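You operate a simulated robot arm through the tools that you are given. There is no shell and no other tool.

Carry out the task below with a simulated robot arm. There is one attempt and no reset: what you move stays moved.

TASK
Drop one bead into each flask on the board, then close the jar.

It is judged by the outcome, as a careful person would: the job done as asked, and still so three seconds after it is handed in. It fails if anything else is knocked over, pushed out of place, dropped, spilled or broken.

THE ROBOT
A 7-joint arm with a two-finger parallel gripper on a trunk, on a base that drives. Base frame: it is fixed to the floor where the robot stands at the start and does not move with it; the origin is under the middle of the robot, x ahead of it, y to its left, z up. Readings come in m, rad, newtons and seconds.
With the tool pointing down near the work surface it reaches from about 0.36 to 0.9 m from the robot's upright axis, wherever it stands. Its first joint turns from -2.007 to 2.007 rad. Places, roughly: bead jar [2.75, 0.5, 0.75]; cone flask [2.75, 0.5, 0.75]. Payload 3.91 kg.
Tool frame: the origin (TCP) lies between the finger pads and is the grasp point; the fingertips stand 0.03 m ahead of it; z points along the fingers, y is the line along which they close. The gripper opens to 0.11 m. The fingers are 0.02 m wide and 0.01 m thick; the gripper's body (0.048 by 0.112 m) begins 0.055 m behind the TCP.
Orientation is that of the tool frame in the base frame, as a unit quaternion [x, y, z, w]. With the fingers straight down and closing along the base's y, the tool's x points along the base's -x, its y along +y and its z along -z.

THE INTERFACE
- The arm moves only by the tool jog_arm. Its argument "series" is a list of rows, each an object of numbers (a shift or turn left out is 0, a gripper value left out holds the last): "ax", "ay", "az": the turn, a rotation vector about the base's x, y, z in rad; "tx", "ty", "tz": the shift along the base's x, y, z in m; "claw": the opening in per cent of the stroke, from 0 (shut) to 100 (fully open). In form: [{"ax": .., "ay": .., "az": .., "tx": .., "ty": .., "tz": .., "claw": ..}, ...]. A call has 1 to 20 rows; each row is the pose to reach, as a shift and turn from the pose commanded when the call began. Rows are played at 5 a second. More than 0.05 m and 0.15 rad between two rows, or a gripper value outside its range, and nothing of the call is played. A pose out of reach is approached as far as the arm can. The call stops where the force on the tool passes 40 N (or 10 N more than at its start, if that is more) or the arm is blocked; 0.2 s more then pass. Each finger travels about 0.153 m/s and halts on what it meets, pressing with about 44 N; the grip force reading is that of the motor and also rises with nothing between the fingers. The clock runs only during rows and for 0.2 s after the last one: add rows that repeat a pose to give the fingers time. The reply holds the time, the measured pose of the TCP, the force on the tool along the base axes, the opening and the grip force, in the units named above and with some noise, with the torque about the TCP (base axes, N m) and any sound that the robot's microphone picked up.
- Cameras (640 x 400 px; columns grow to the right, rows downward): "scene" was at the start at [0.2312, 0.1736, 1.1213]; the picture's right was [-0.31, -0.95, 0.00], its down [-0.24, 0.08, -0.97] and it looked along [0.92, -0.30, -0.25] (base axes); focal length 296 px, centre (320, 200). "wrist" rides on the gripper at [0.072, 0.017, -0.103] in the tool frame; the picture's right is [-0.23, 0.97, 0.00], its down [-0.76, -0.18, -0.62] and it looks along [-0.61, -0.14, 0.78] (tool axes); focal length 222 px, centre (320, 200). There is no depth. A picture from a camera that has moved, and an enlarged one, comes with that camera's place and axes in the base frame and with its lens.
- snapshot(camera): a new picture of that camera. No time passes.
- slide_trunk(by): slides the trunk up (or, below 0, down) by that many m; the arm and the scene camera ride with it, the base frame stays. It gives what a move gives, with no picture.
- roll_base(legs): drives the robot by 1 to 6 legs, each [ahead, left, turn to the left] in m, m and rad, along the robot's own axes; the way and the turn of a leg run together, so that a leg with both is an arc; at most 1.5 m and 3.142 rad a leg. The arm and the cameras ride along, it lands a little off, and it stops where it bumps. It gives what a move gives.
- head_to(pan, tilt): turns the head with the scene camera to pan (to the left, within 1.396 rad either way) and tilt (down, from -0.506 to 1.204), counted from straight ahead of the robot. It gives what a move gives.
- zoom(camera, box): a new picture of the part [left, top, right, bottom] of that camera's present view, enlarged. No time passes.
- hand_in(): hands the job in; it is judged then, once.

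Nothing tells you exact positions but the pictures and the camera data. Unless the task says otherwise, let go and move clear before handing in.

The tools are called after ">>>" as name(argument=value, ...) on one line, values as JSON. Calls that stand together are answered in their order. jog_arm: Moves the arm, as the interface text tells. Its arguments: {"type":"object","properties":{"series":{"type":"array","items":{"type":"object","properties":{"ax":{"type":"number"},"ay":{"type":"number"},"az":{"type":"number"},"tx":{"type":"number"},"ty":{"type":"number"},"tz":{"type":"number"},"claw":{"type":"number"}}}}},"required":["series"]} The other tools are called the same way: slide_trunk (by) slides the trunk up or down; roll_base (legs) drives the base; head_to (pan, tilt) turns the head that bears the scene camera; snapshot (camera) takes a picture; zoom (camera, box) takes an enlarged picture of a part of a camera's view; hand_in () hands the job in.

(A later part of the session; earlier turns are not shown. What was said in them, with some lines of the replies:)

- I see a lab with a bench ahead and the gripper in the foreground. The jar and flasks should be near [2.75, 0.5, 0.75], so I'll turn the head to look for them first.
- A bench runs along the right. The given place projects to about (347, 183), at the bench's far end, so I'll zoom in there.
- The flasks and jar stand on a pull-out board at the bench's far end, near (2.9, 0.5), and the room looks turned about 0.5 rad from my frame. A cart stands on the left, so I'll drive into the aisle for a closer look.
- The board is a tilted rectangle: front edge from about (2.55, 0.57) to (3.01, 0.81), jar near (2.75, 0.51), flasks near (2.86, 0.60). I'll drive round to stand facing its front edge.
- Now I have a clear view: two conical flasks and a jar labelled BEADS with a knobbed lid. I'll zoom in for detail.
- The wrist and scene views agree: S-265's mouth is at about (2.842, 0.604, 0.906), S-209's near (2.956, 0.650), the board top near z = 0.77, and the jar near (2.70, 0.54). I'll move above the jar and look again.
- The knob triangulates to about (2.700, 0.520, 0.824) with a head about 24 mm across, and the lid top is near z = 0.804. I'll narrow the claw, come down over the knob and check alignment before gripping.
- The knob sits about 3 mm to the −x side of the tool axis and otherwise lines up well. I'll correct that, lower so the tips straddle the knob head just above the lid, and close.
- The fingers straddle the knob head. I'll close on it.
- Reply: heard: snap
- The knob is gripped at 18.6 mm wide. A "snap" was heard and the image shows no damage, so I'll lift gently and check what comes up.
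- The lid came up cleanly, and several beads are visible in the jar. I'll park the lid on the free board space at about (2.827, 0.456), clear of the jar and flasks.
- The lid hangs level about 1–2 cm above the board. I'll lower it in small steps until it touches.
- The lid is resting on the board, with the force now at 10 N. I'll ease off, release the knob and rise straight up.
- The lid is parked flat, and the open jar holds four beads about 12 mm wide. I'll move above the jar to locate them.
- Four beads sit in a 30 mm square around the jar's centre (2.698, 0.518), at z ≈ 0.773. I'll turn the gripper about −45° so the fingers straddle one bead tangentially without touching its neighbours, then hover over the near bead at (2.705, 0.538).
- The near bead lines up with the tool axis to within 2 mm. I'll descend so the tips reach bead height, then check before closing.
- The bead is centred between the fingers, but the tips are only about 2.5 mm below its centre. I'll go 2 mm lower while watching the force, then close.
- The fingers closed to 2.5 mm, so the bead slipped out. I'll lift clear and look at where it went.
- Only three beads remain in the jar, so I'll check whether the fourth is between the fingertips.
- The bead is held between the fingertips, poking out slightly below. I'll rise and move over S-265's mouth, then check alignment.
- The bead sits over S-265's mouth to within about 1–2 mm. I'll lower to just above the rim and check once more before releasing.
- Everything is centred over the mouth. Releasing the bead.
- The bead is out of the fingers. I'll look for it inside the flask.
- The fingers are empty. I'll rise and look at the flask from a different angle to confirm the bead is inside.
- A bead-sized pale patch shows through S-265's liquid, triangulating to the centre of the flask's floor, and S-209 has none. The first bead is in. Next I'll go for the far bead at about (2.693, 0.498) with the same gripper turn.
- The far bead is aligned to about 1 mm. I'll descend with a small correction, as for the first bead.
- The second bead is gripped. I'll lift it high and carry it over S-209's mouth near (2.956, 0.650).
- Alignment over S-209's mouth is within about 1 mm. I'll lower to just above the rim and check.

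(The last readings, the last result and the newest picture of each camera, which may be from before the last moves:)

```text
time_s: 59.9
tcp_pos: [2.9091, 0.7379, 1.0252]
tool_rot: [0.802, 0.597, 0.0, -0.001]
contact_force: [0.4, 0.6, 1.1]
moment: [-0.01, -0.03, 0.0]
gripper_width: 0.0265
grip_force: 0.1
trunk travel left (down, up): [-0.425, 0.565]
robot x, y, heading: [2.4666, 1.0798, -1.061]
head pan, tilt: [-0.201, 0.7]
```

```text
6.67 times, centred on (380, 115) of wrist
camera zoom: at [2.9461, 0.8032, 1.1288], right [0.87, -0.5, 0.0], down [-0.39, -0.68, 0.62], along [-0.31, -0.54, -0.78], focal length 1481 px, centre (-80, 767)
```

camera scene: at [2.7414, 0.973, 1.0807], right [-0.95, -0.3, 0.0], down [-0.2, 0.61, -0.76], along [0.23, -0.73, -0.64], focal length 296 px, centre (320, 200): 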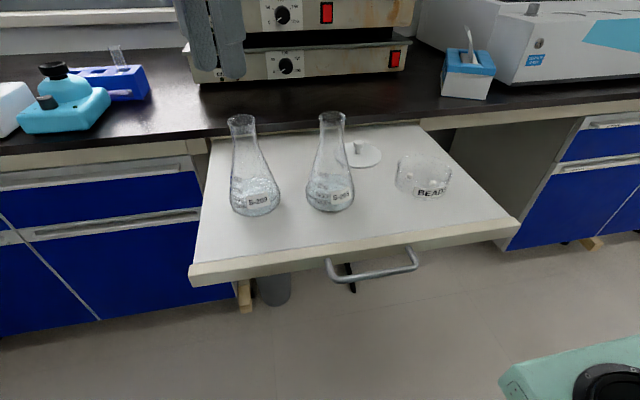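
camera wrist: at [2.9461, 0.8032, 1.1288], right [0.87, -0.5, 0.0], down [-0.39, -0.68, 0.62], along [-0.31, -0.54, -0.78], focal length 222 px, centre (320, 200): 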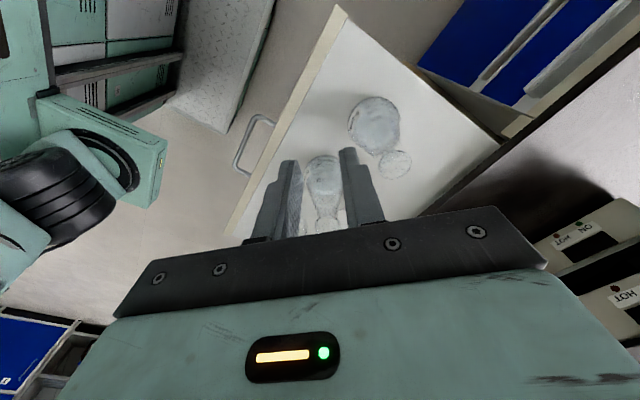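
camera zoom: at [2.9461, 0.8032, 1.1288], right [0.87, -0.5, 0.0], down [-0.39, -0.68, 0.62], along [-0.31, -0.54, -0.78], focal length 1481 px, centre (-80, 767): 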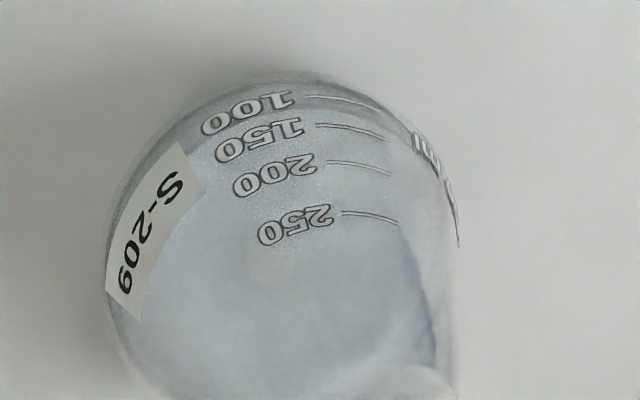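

>>> zoom(camera="wrist", box=[356, 105, 396, 140])

>>> zoom(camera="scene", box=[222, 105, 366, 220])

>>> zoom(camera="scene", box=[180, 190, 380, 290])

```text
11.43 times, centred on (376, 122) of wrist
camera zoom: at [2.9461, 0.8032, 1.1288], right [0.87, -0.5, 0.0], down [-0.39, -0.68, 0.62], along [-0.31, -0.54, -0.78], focal length 2538 px, centre (-320, 1086)
```

zoom: 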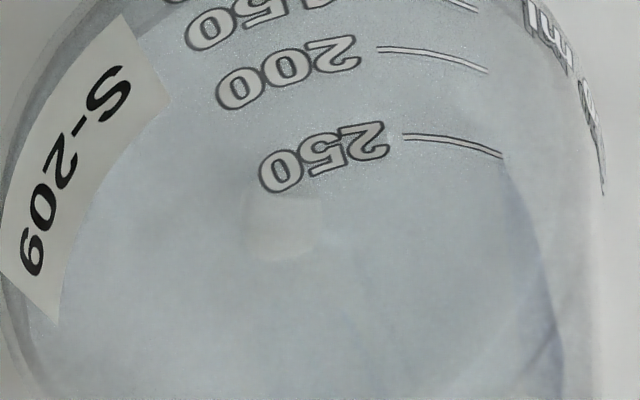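

```text
3.48 times, centred on (294, 162) of scene
camera zoom: at [2.7414, 0.973, 1.0807], right [-0.95, -0.3, 0.0], down [-0.2, 0.61, -0.76], along [0.23, -0.73, -0.64], focal length 1030 px, centre (410, 330)
```

zoom: 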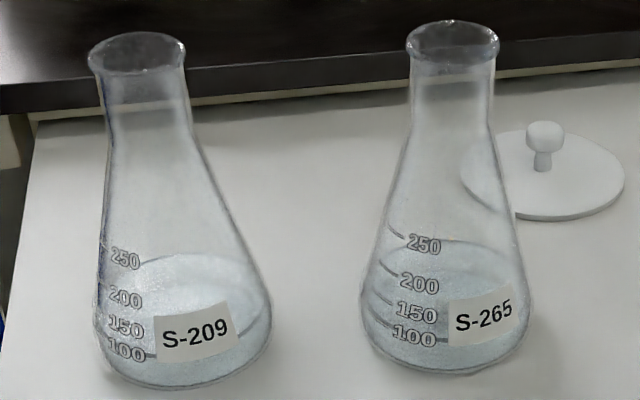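

```text
3.20 times, centred on (280, 240) of scene
camera zoom: at [2.7414, 0.973, 1.0807], right [-0.95, -0.3, 0.0], down [-0.2, 0.61, -0.76], along [0.23, -0.73, -0.64], focal length 948 px, centre (448, 72)
```

zoom: 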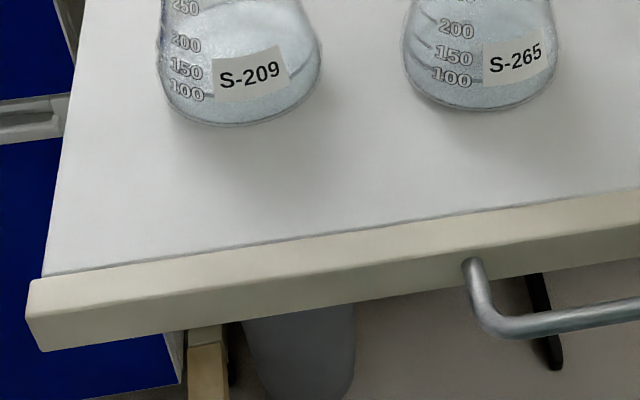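

A bead-shaped patch is also visible on S-209's floor, so both flasks hold one bead and nothing else moved. Now I'll turn the gripper back and go above the parked lid's knob at about (2.825, 0.4555).

>>> jog_arm(series=[{"tx": -0.012, "ty": -0.0404, "az": 0.114, "claw": 45}, {"tx": -0.024, "ty": -0.0808, "az": 0.228}, {"tx": -0.036, "ty": -0.1212, "az": 0.342}, {"tx": -0.048, "ty": -0.1616, "az": 0.456}, {"tx": -0.06, "ty": -0.202, "az": 0.57}, {"tx": -0.072, "ty": -0.2424, "az": 0.684}, {"tx": -0.0845, "ty": -0.283, "az": 0.8}, {"tx": -0.0845, "ty": -0.283, "az": 0.8, "tz": -0.045}, {"tx": -0.0845, "ty": -0.283, "az": 0.8, "tz": -0.09}, {"tx": -0.0845, "ty": -0.283, "az": 0.8, "tz": -0.13}, {"tx": -0.0845, "ty": -0.283, "az": 0.8, "tz": -0.155}, {"tx": -0.0845, "ty": -0.283, "az": 0.8, "tz": -0.155}])

>>> zoom(camera="wrist", box=[240, 80, 400, 180])

>>> zoom(camera="scene", box=[304, 90, 464, 190])

```text
time_s: 62.5
tcp_pos: [2.8244, 0.4574, 0.8654]
tool_rot: [0.506, 0.862, 0.0, 0.001]
contact_force: [-0.1, -0.1, -1.1]
moment: [0.02, 0.01, 0.03]
gripper_width: 0.0495
grip_force: 0.0
trunk travel left (down, up): [-0.425, 0.565]
robot x, y, heading: [2.464, 1.0812, -1.062]
head pan, tilt: [-0.201, 0.7]
```

```text
4.00 times, centred on (320, 130) of wrist
camera zoom: at [2.8043, 0.5301, 0.9684], right [0.96, 0.28, 0.0], down [0.22, -0.75, 0.62], along [0.17, -0.6, -0.78], focal length 888 px, centre (320, 480)
```

zoom: 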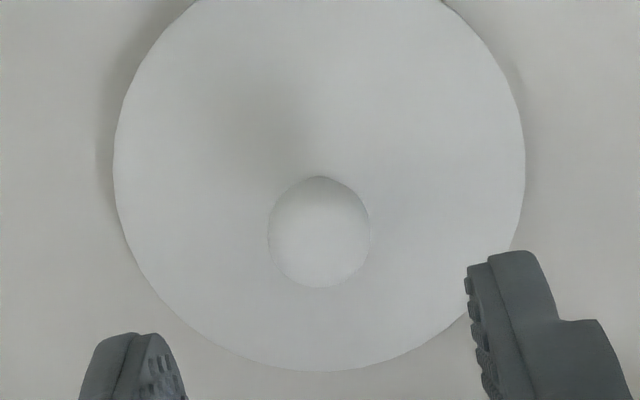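

```text
4.00 times, centred on (384, 140) of scene
camera zoom: at [2.7413, 0.973, 1.0807], right [-0.95, -0.3, 0.0], down [-0.2, 0.61, -0.76], along [0.23, -0.73, -0.64], focal length 1185 px, centre (64, 440)
```

zoom: 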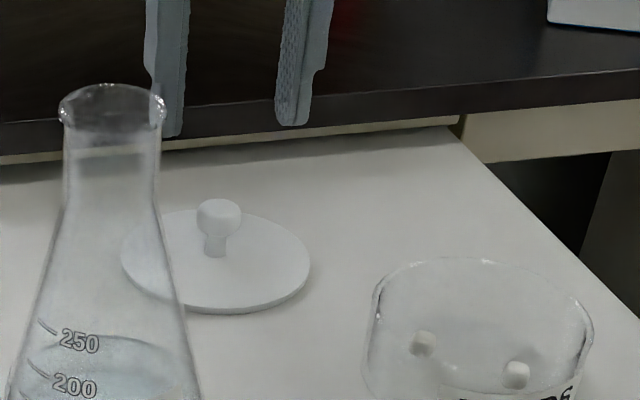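

>>> jog_arm(series=[{"tx": 0.001, "ty": -0.0025, "tz": -0.02}, {"tx": 0.001, "ty": -0.0025, "tz": -0.04}, {"tx": 0.001, "ty": -0.0025, "tz": -0.053}, {"tx": 0.001, "ty": -0.0025, "tz": -0.059}, {"tx": 0.001, "ty": -0.0025, "tz": -0.059}])

>>> zoom(camera="wrist", box=[240, 80, 400, 180])

>>> zoom(camera="scene", box=[304, 90, 464, 190])

```text
time_s: 63.7
tcp_pos: [2.8274, 0.4548, 0.8078]
tool_rot: [0.506, 0.863, 0.0, 0.0]
contact_force: [-0.4, -0.1, -0.1]
moment: [-0.01, 0.02, 0.0]
gripper_width: 0.0496
grip_force: 0.0
trunk travel left (down, up): [-0.425, 0.565]
robot x, y, heading: [2.4653, 1.0829, -1.063]
head pan, tilt: [-0.201, 0.7]
```

```text
4.00 times, centred on (320, 130) of wrist
camera zoom: at [2.8067, 0.5273, 0.9113], right [0.96, 0.28, 0.0], down [0.22, -0.75, 0.62], along [0.17, -0.6, -0.78], focal length 888 px, centre (320, 480)
```

zoom: 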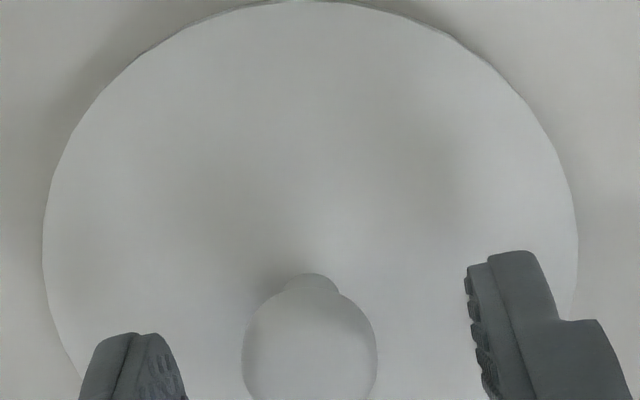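

```text
4.00 times, centred on (384, 140) of scene
camera zoom: at [2.7413, 0.973, 1.0807], right [-0.95, -0.3, 0.0], down [-0.2, 0.61, -0.76], along [0.23, -0.73, -0.64], focal length 1185 px, centre (64, 440)
```

zoom: 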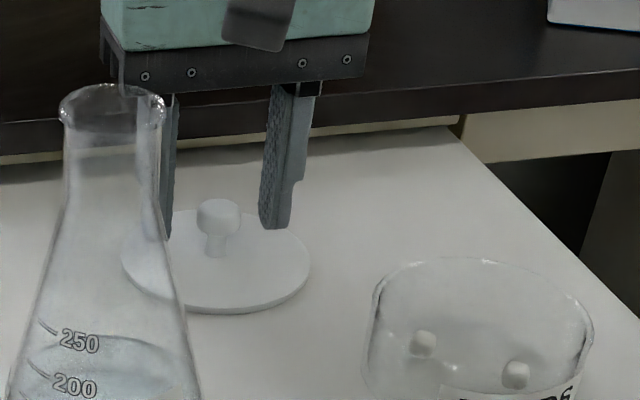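

>>> jog_arm(series=[{"tx": -0.0013, "ty": -0.0004, "tz": -0.0015}, {"tx": -0.0013, "ty": -0.0004, "tz": -0.0015, "claw": 20}, {"tx": -0.0013, "ty": -0.0004, "tz": -0.0015, "claw": 0}, {"tx": -0.0013, "ty": -0.0004, "tz": -0.0015, "claw": 0}, {"tx": -0.0013, "ty": -0.0004, "tz": -0.0015, "claw": 0}])

>>> zoom(camera="scene", box=[304, 90, 464, 190])

```text
time_s: 64.9
tcp_pos: [2.8261, 0.4542, 0.8076]
tool_rot: [0.506, 0.863, 0.0, 0.0]
contact_force: [-0.2, -0.2, 0.5]
moment: [0.0, -0.05, 0.01]
gripper_width: 0.0184
grip_force: 43.5
trunk travel left (down, up): [-0.425, 0.565]
robot x, y, heading: [2.4665, 1.0816, -1.058]
head pan, tilt: [-0.201, 0.7]
```

```text
4.00 times, centred on (384, 140) of scene
camera zoom: at [2.7413, 0.973, 1.0807], right [-0.95, -0.3, 0.0], down [-0.2, 0.61, -0.76], along [0.23, -0.73, -0.64], focal length 1185 px, centre (64, 440)
```

zoom: 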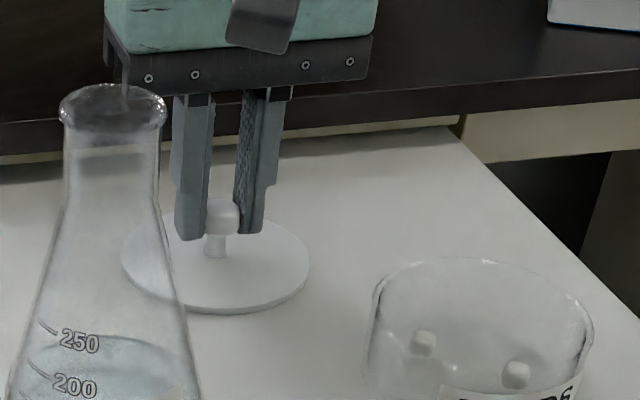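

The knob is gripped again. I'll lift the lid, carry it back over the jar and stop just above the rim to check centring.

>>> jog_arm(series=[{"tz": 0.015}, {"tz": 0.045}, {"tz": 0.08}, {"tx": -0.032, "ty": 0.016, "tz": 0.08}, {"tx": -0.064, "ty": 0.032, "tz": 0.08}, {"tx": -0.096, "ty": 0.048, "tz": 0.08}, {"tx": -0.127, "ty": 0.064, "tz": 0.08}, {"tx": -0.127, "ty": 0.064, "tz": 0.06}, {"tx": -0.127, "ty": 0.064, "tz": 0.047}, {"tx": -0.127, "ty": 0.064, "tz": 0.047}])

>>> zoom(camera="scene", box=[344, 110, 504, 210])

>>> snapshot(camera="wrist")

```text
time_s: 67.1
tcp_pos: [2.7004, 0.5179, 0.8537]
tool_rot: [0.506, 0.863, 0.0, 0.0]
contact_force: [0.0, -0.8, -0.7]
moment: [0.0, 0.01, 0.02]
gripper_width: 0.0184
grip_force: 43.5
trunk travel left (down, up): [-0.425, 0.565]
robot x, y, heading: [2.468, 1.0785, -1.063]
head pan, tilt: [-0.201, 0.7]
```

```text
4.00 times, centred on (424, 160) of scene
camera zoom: at [2.7413, 0.973, 1.0807], right [-0.95, -0.3, 0.0], down [-0.2, 0.61, -0.76], along [0.23, -0.73, -0.64], focal length 1185 px, centre (-96, 360)
```

zoom: 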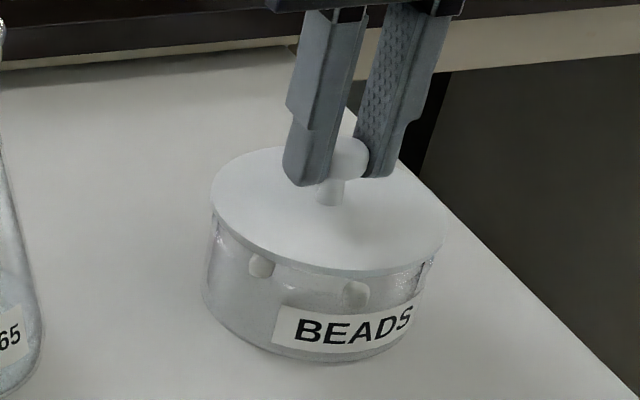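

```text
taken
camera wrist: at [2.6791, 0.5897, 0.9565], right [0.96, 0.28, 0.0], down [0.22, -0.75, 0.62], along [0.17, -0.6, -0.78], focal length 222 px, centre (320, 200)
```

wrist: 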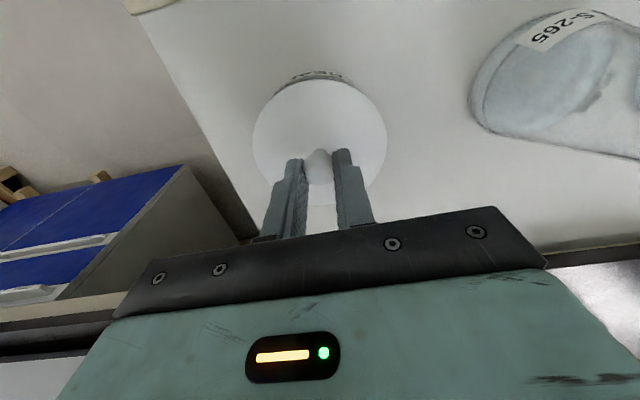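

The lid is centred about 1 cm above the jar. I'll lower it in small steps until it seats.

>>> jog_arm(series=[{"tz": -0.004}, {"tz": -0.008}, {"tz": -0.008}])

>>> zoom(camera="scene", box=[344, 110, 504, 210])

```text
time_s: 67.9
tcp_pos: [2.6995, 0.5192, 0.8464]
tool_rot: [0.505, 0.863, 0.0, 0.001]
contact_force: [0.3, -0.9, 0.5]
moment: [0.01, 0.0, 0.01]
gripper_width: 0.0184
grip_force: 43.9
trunk travel left (down, up): [-0.425, 0.565]
robot x, y, heading: [2.469, 1.0822, -1.063]
head pan, tilt: [-0.201, 0.7]
```

```text
4.00 times, centred on (424, 160) of scene
camera zoom: at [2.7413, 0.973, 1.0807], right [-0.95, -0.3, 0.0], down [-0.2, 0.61, -0.76], along [0.23, -0.73, -0.64], focal length 1185 px, centre (-96, 360)
```

zoom: 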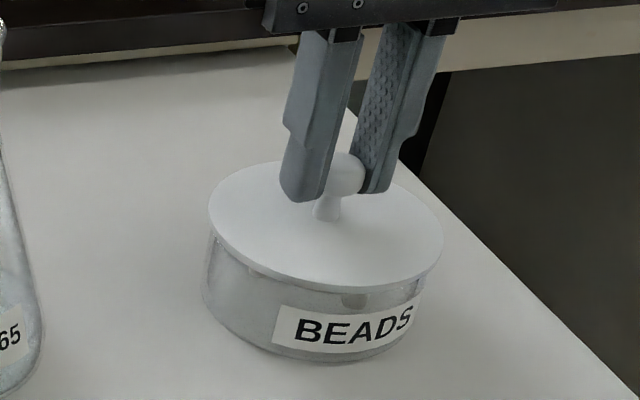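

>>> jog_arm(series=[{"tz": -0.001}, {"tz": -0.002}, {"tz": -0.002}])

>>> zoom(camera="scene", box=[344, 110, 504, 210])

```text
time_s: 68.7
tcp_pos: [2.7002, 0.5184, 0.8452]
tool_rot: [0.506, 0.863, 0.0, 0.0]
contact_force: [0.3, 1.0, -0.3]
moment: [0.0, 0.01, 0.01]
gripper_width: 0.0184
grip_force: 44.2
trunk travel left (down, up): [-0.425, 0.565]
robot x, y, heading: [2.4658, 1.084, -1.062]
head pan, tilt: [-0.201, 0.7]
```

```text
4.00 times, centred on (424, 160) of scene
camera zoom: at [2.7413, 0.973, 1.0807], right [-0.95, -0.3, 0.0], down [-0.2, 0.61, -0.76], along [0.23, -0.73, -0.64], focal length 1185 px, centre (-96, 360)
```

zoom: 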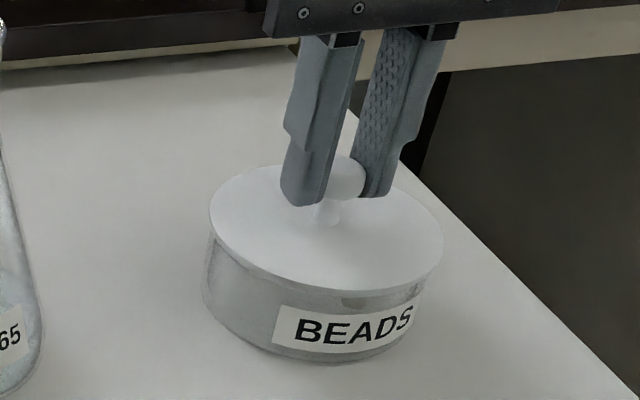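

>>> jog_arm(series=[{"tz": -0.001}, {"tz": -0.0015}, {"tz": -0.0015}])

```text
time_s: 69.5
tcp_pos: [2.698, 0.5187, 0.843]
tool_rot: [0.506, 0.862, 0.001, 0.0]
contact_force: [-0.7, 0.6, -0.3]
moment: [0.01, 0.0, 0.01]
gripper_width: 0.0183
grip_force: 44.2
trunk travel left (down, up): [-0.425, 0.565]
robot x, y, heading: [2.4683, 1.082, -1.062]
head pan, tilt: [-0.201, 0.7]
```

>>> jog_arm(series=[{"tz": -0.0007}, {"tz": -0.0013}, {"tz": -0.0013}])

>>> zoom(camera="scene", box=[344, 110, 504, 210])

```text
time_s: 70.3
tcp_pos: [2.7, 0.5186, 0.8435]
tool_rot: [0.506, 0.863, -0.001, 0.002]
contact_force: [-1.8, -4.4, 26.8]
moment: [0.0, 0.11, 0.01]
gripper_width: 0.0183
grip_force: 44.1
trunk travel left (down, up): [-0.425, 0.565]
robot x, y, heading: [2.4688, 1.079, -1.065]
head pan, tilt: [-0.201, 0.7]
heard: snap
```

```text
4.00 times, centred on (424, 160) of scene
camera zoom: at [2.741, 0.9735, 1.0811], right [-0.95, -0.3, 0.0], down [-0.2, 0.61, -0.77], along [0.23, -0.73, -0.64], focal length 1185 px, centre (-96, 360)
```

zoom: 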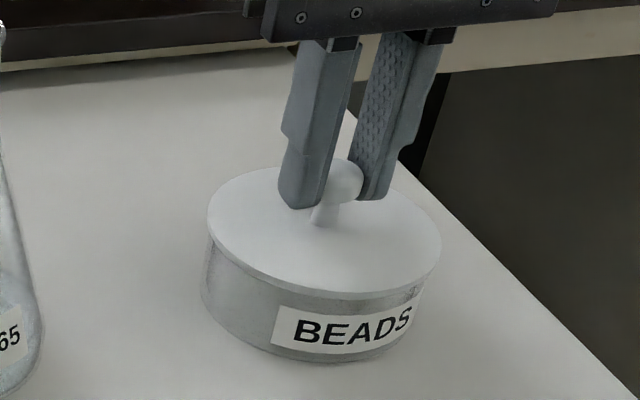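

The lid has seated: contact force rose and a "snap" was heard, matching the earlier closed look. I'll relieve the pressure, release the knob and rise straight up.

>>> jog_arm(series=[{"tz": 0.0012}, {"tz": 0.0012}, {"tz": 0.0012, "claw": 30}, {"tz": 0.0012, "claw": 50}, {"tz": 0.0012, "claw": 50}, {"tz": 0.03}, {"tz": 0.07}, {"tz": 0.11}, {"tz": 0.15}, {"tz": 0.15}])

>>> zoom(camera="scene", box=[344, 110, 504, 210])

>>> snapshot(camera="wrist")

>>> snapshot(camera="scene")

```text
time_s: 72.5
tcp_pos: [2.6988, 0.5158, 0.9891]
tool_rot: [0.506, 0.863, 0.0, 0.0]
contact_force: [0.2, 0.2, -0.1]
moment: [-0.01, 0.02, -0.01]
gripper_width: 0.0548
grip_force: 0.1
trunk travel left (down, up): [-0.425, 0.565]
robot x, y, heading: [2.4628, 1.0794, -1.058]
head pan, tilt: [-0.201, 0.7]
```

```text
4.00 times, centred on (424, 160) of scene
camera zoom: at [2.7413, 0.973, 1.0807], right [-0.95, -0.3, 0.0], down [-0.2, 0.61, -0.76], along [0.23, -0.73, -0.64], focal length 1185 px, centre (-96, 360)
```

zoom: 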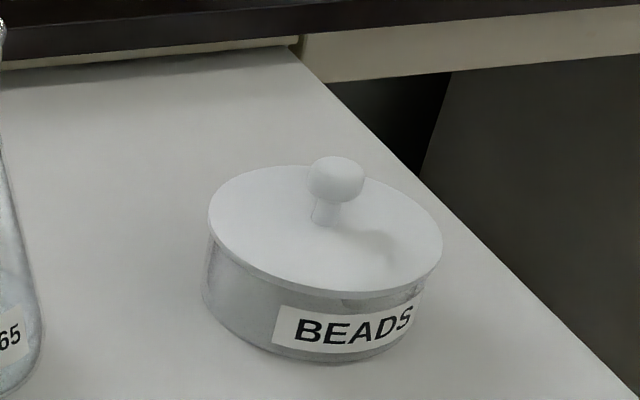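

```text
taken
camera wrist: at [2.6778, 0.5875, 1.0927], right [0.96, 0.28, 0.0], down [0.22, -0.75, 0.62], along [0.17, -0.6, -0.78], focal length 222 px, centre (320, 200)
```

wrist: 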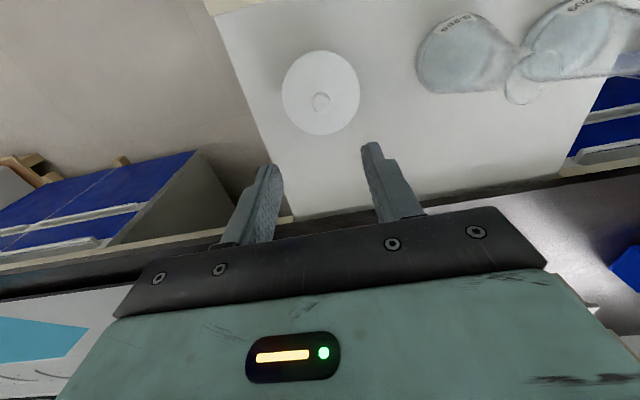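

```text
taken
camera scene: at [2.7413, 0.973, 1.0807], right [-0.95, -0.3, 0.0], down [-0.2, 0.61, -0.76], along [0.23, -0.73, -0.64], focal length 296 px, centre (320, 200)
```

scene: 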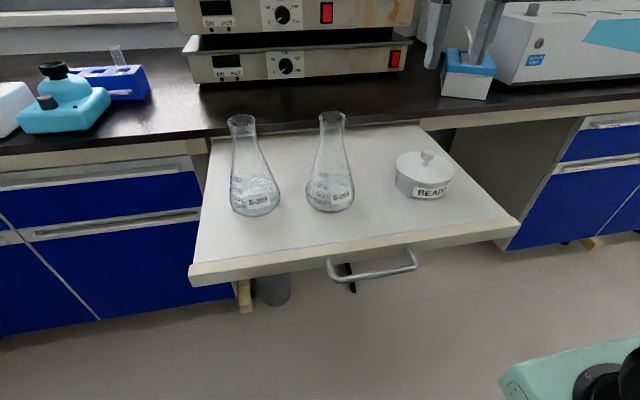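

The jar is closed and looks the same as at the start. Both flasks stand in place with one bead each, and nothing is loose on the board. I'll back the arm off and hand in.

>>> jog_arm(series=[{"tz": 0.03}, {"tz": 0.04, "tx": -0.01, "ty": 0.03}, {"tz": 0.04, "tx": -0.02, "ty": 0.07}, {"tz": 0.04, "tx": -0.03, "ty": 0.11}, {"tz": 0.04, "tx": -0.03, "ty": 0.11}])

>>> snapshot(camera="scene")

```text
time_s: 73.7
tcp_pos: [2.6699, 0.6284, 1.0314]
tool_rot: [0.506, 0.863, 0.001, 0.0]
contact_force: [-0.1, 0.1, 0.6]
moment: [0.0, 0.02, 0.0]
gripper_width: 0.0551
grip_force: 0.1
trunk travel left (down, up): [-0.425, 0.565]
robot x, y, heading: [2.468, 1.0825, -1.062]
head pan, tilt: [-0.201, 0.7]
```

```text
taken
camera scene: at [2.7414, 0.973, 1.0807], right [-0.95, -0.3, 0.0], down [-0.2, 0.61, -0.76], along [0.23, -0.73, -0.64], focal length 296 px, centre (320, 200)
```

scene: 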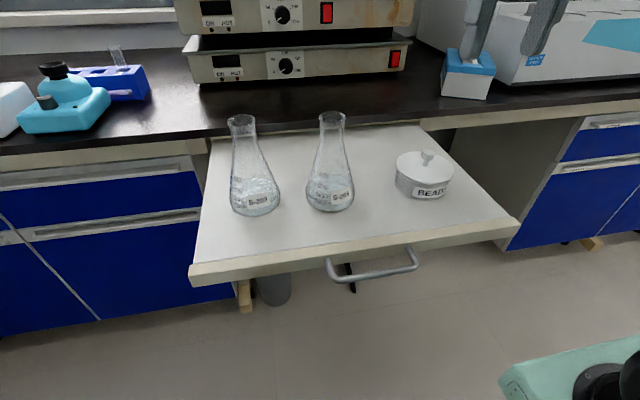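

The arm is clear, the jar is closed, and both flasks are standing with a bead each. Handing in now.

>>> hand_in()

```text
The job is handed in.
```

I dropped one bead into each flask on the board (S-265 and S-209), put the lid back on the jar, and handed the job in.

- **Beads:** both left the gripper over the flask mouths. The liquid is cloudy, so I could only confirm them as faint bead-sized patches on each flask's floor. Two beads remain in the jar.
- **Jar:** the lid seated with a "snap" and looks the same as at the start. I parked it on the board while working.
- **Surroundings:** the last picture shows the flasks and jar in their original places and nothing loose on the board.

I heard one other "snap", when I first gripped the lid knob. I saw no damage in the pictures.
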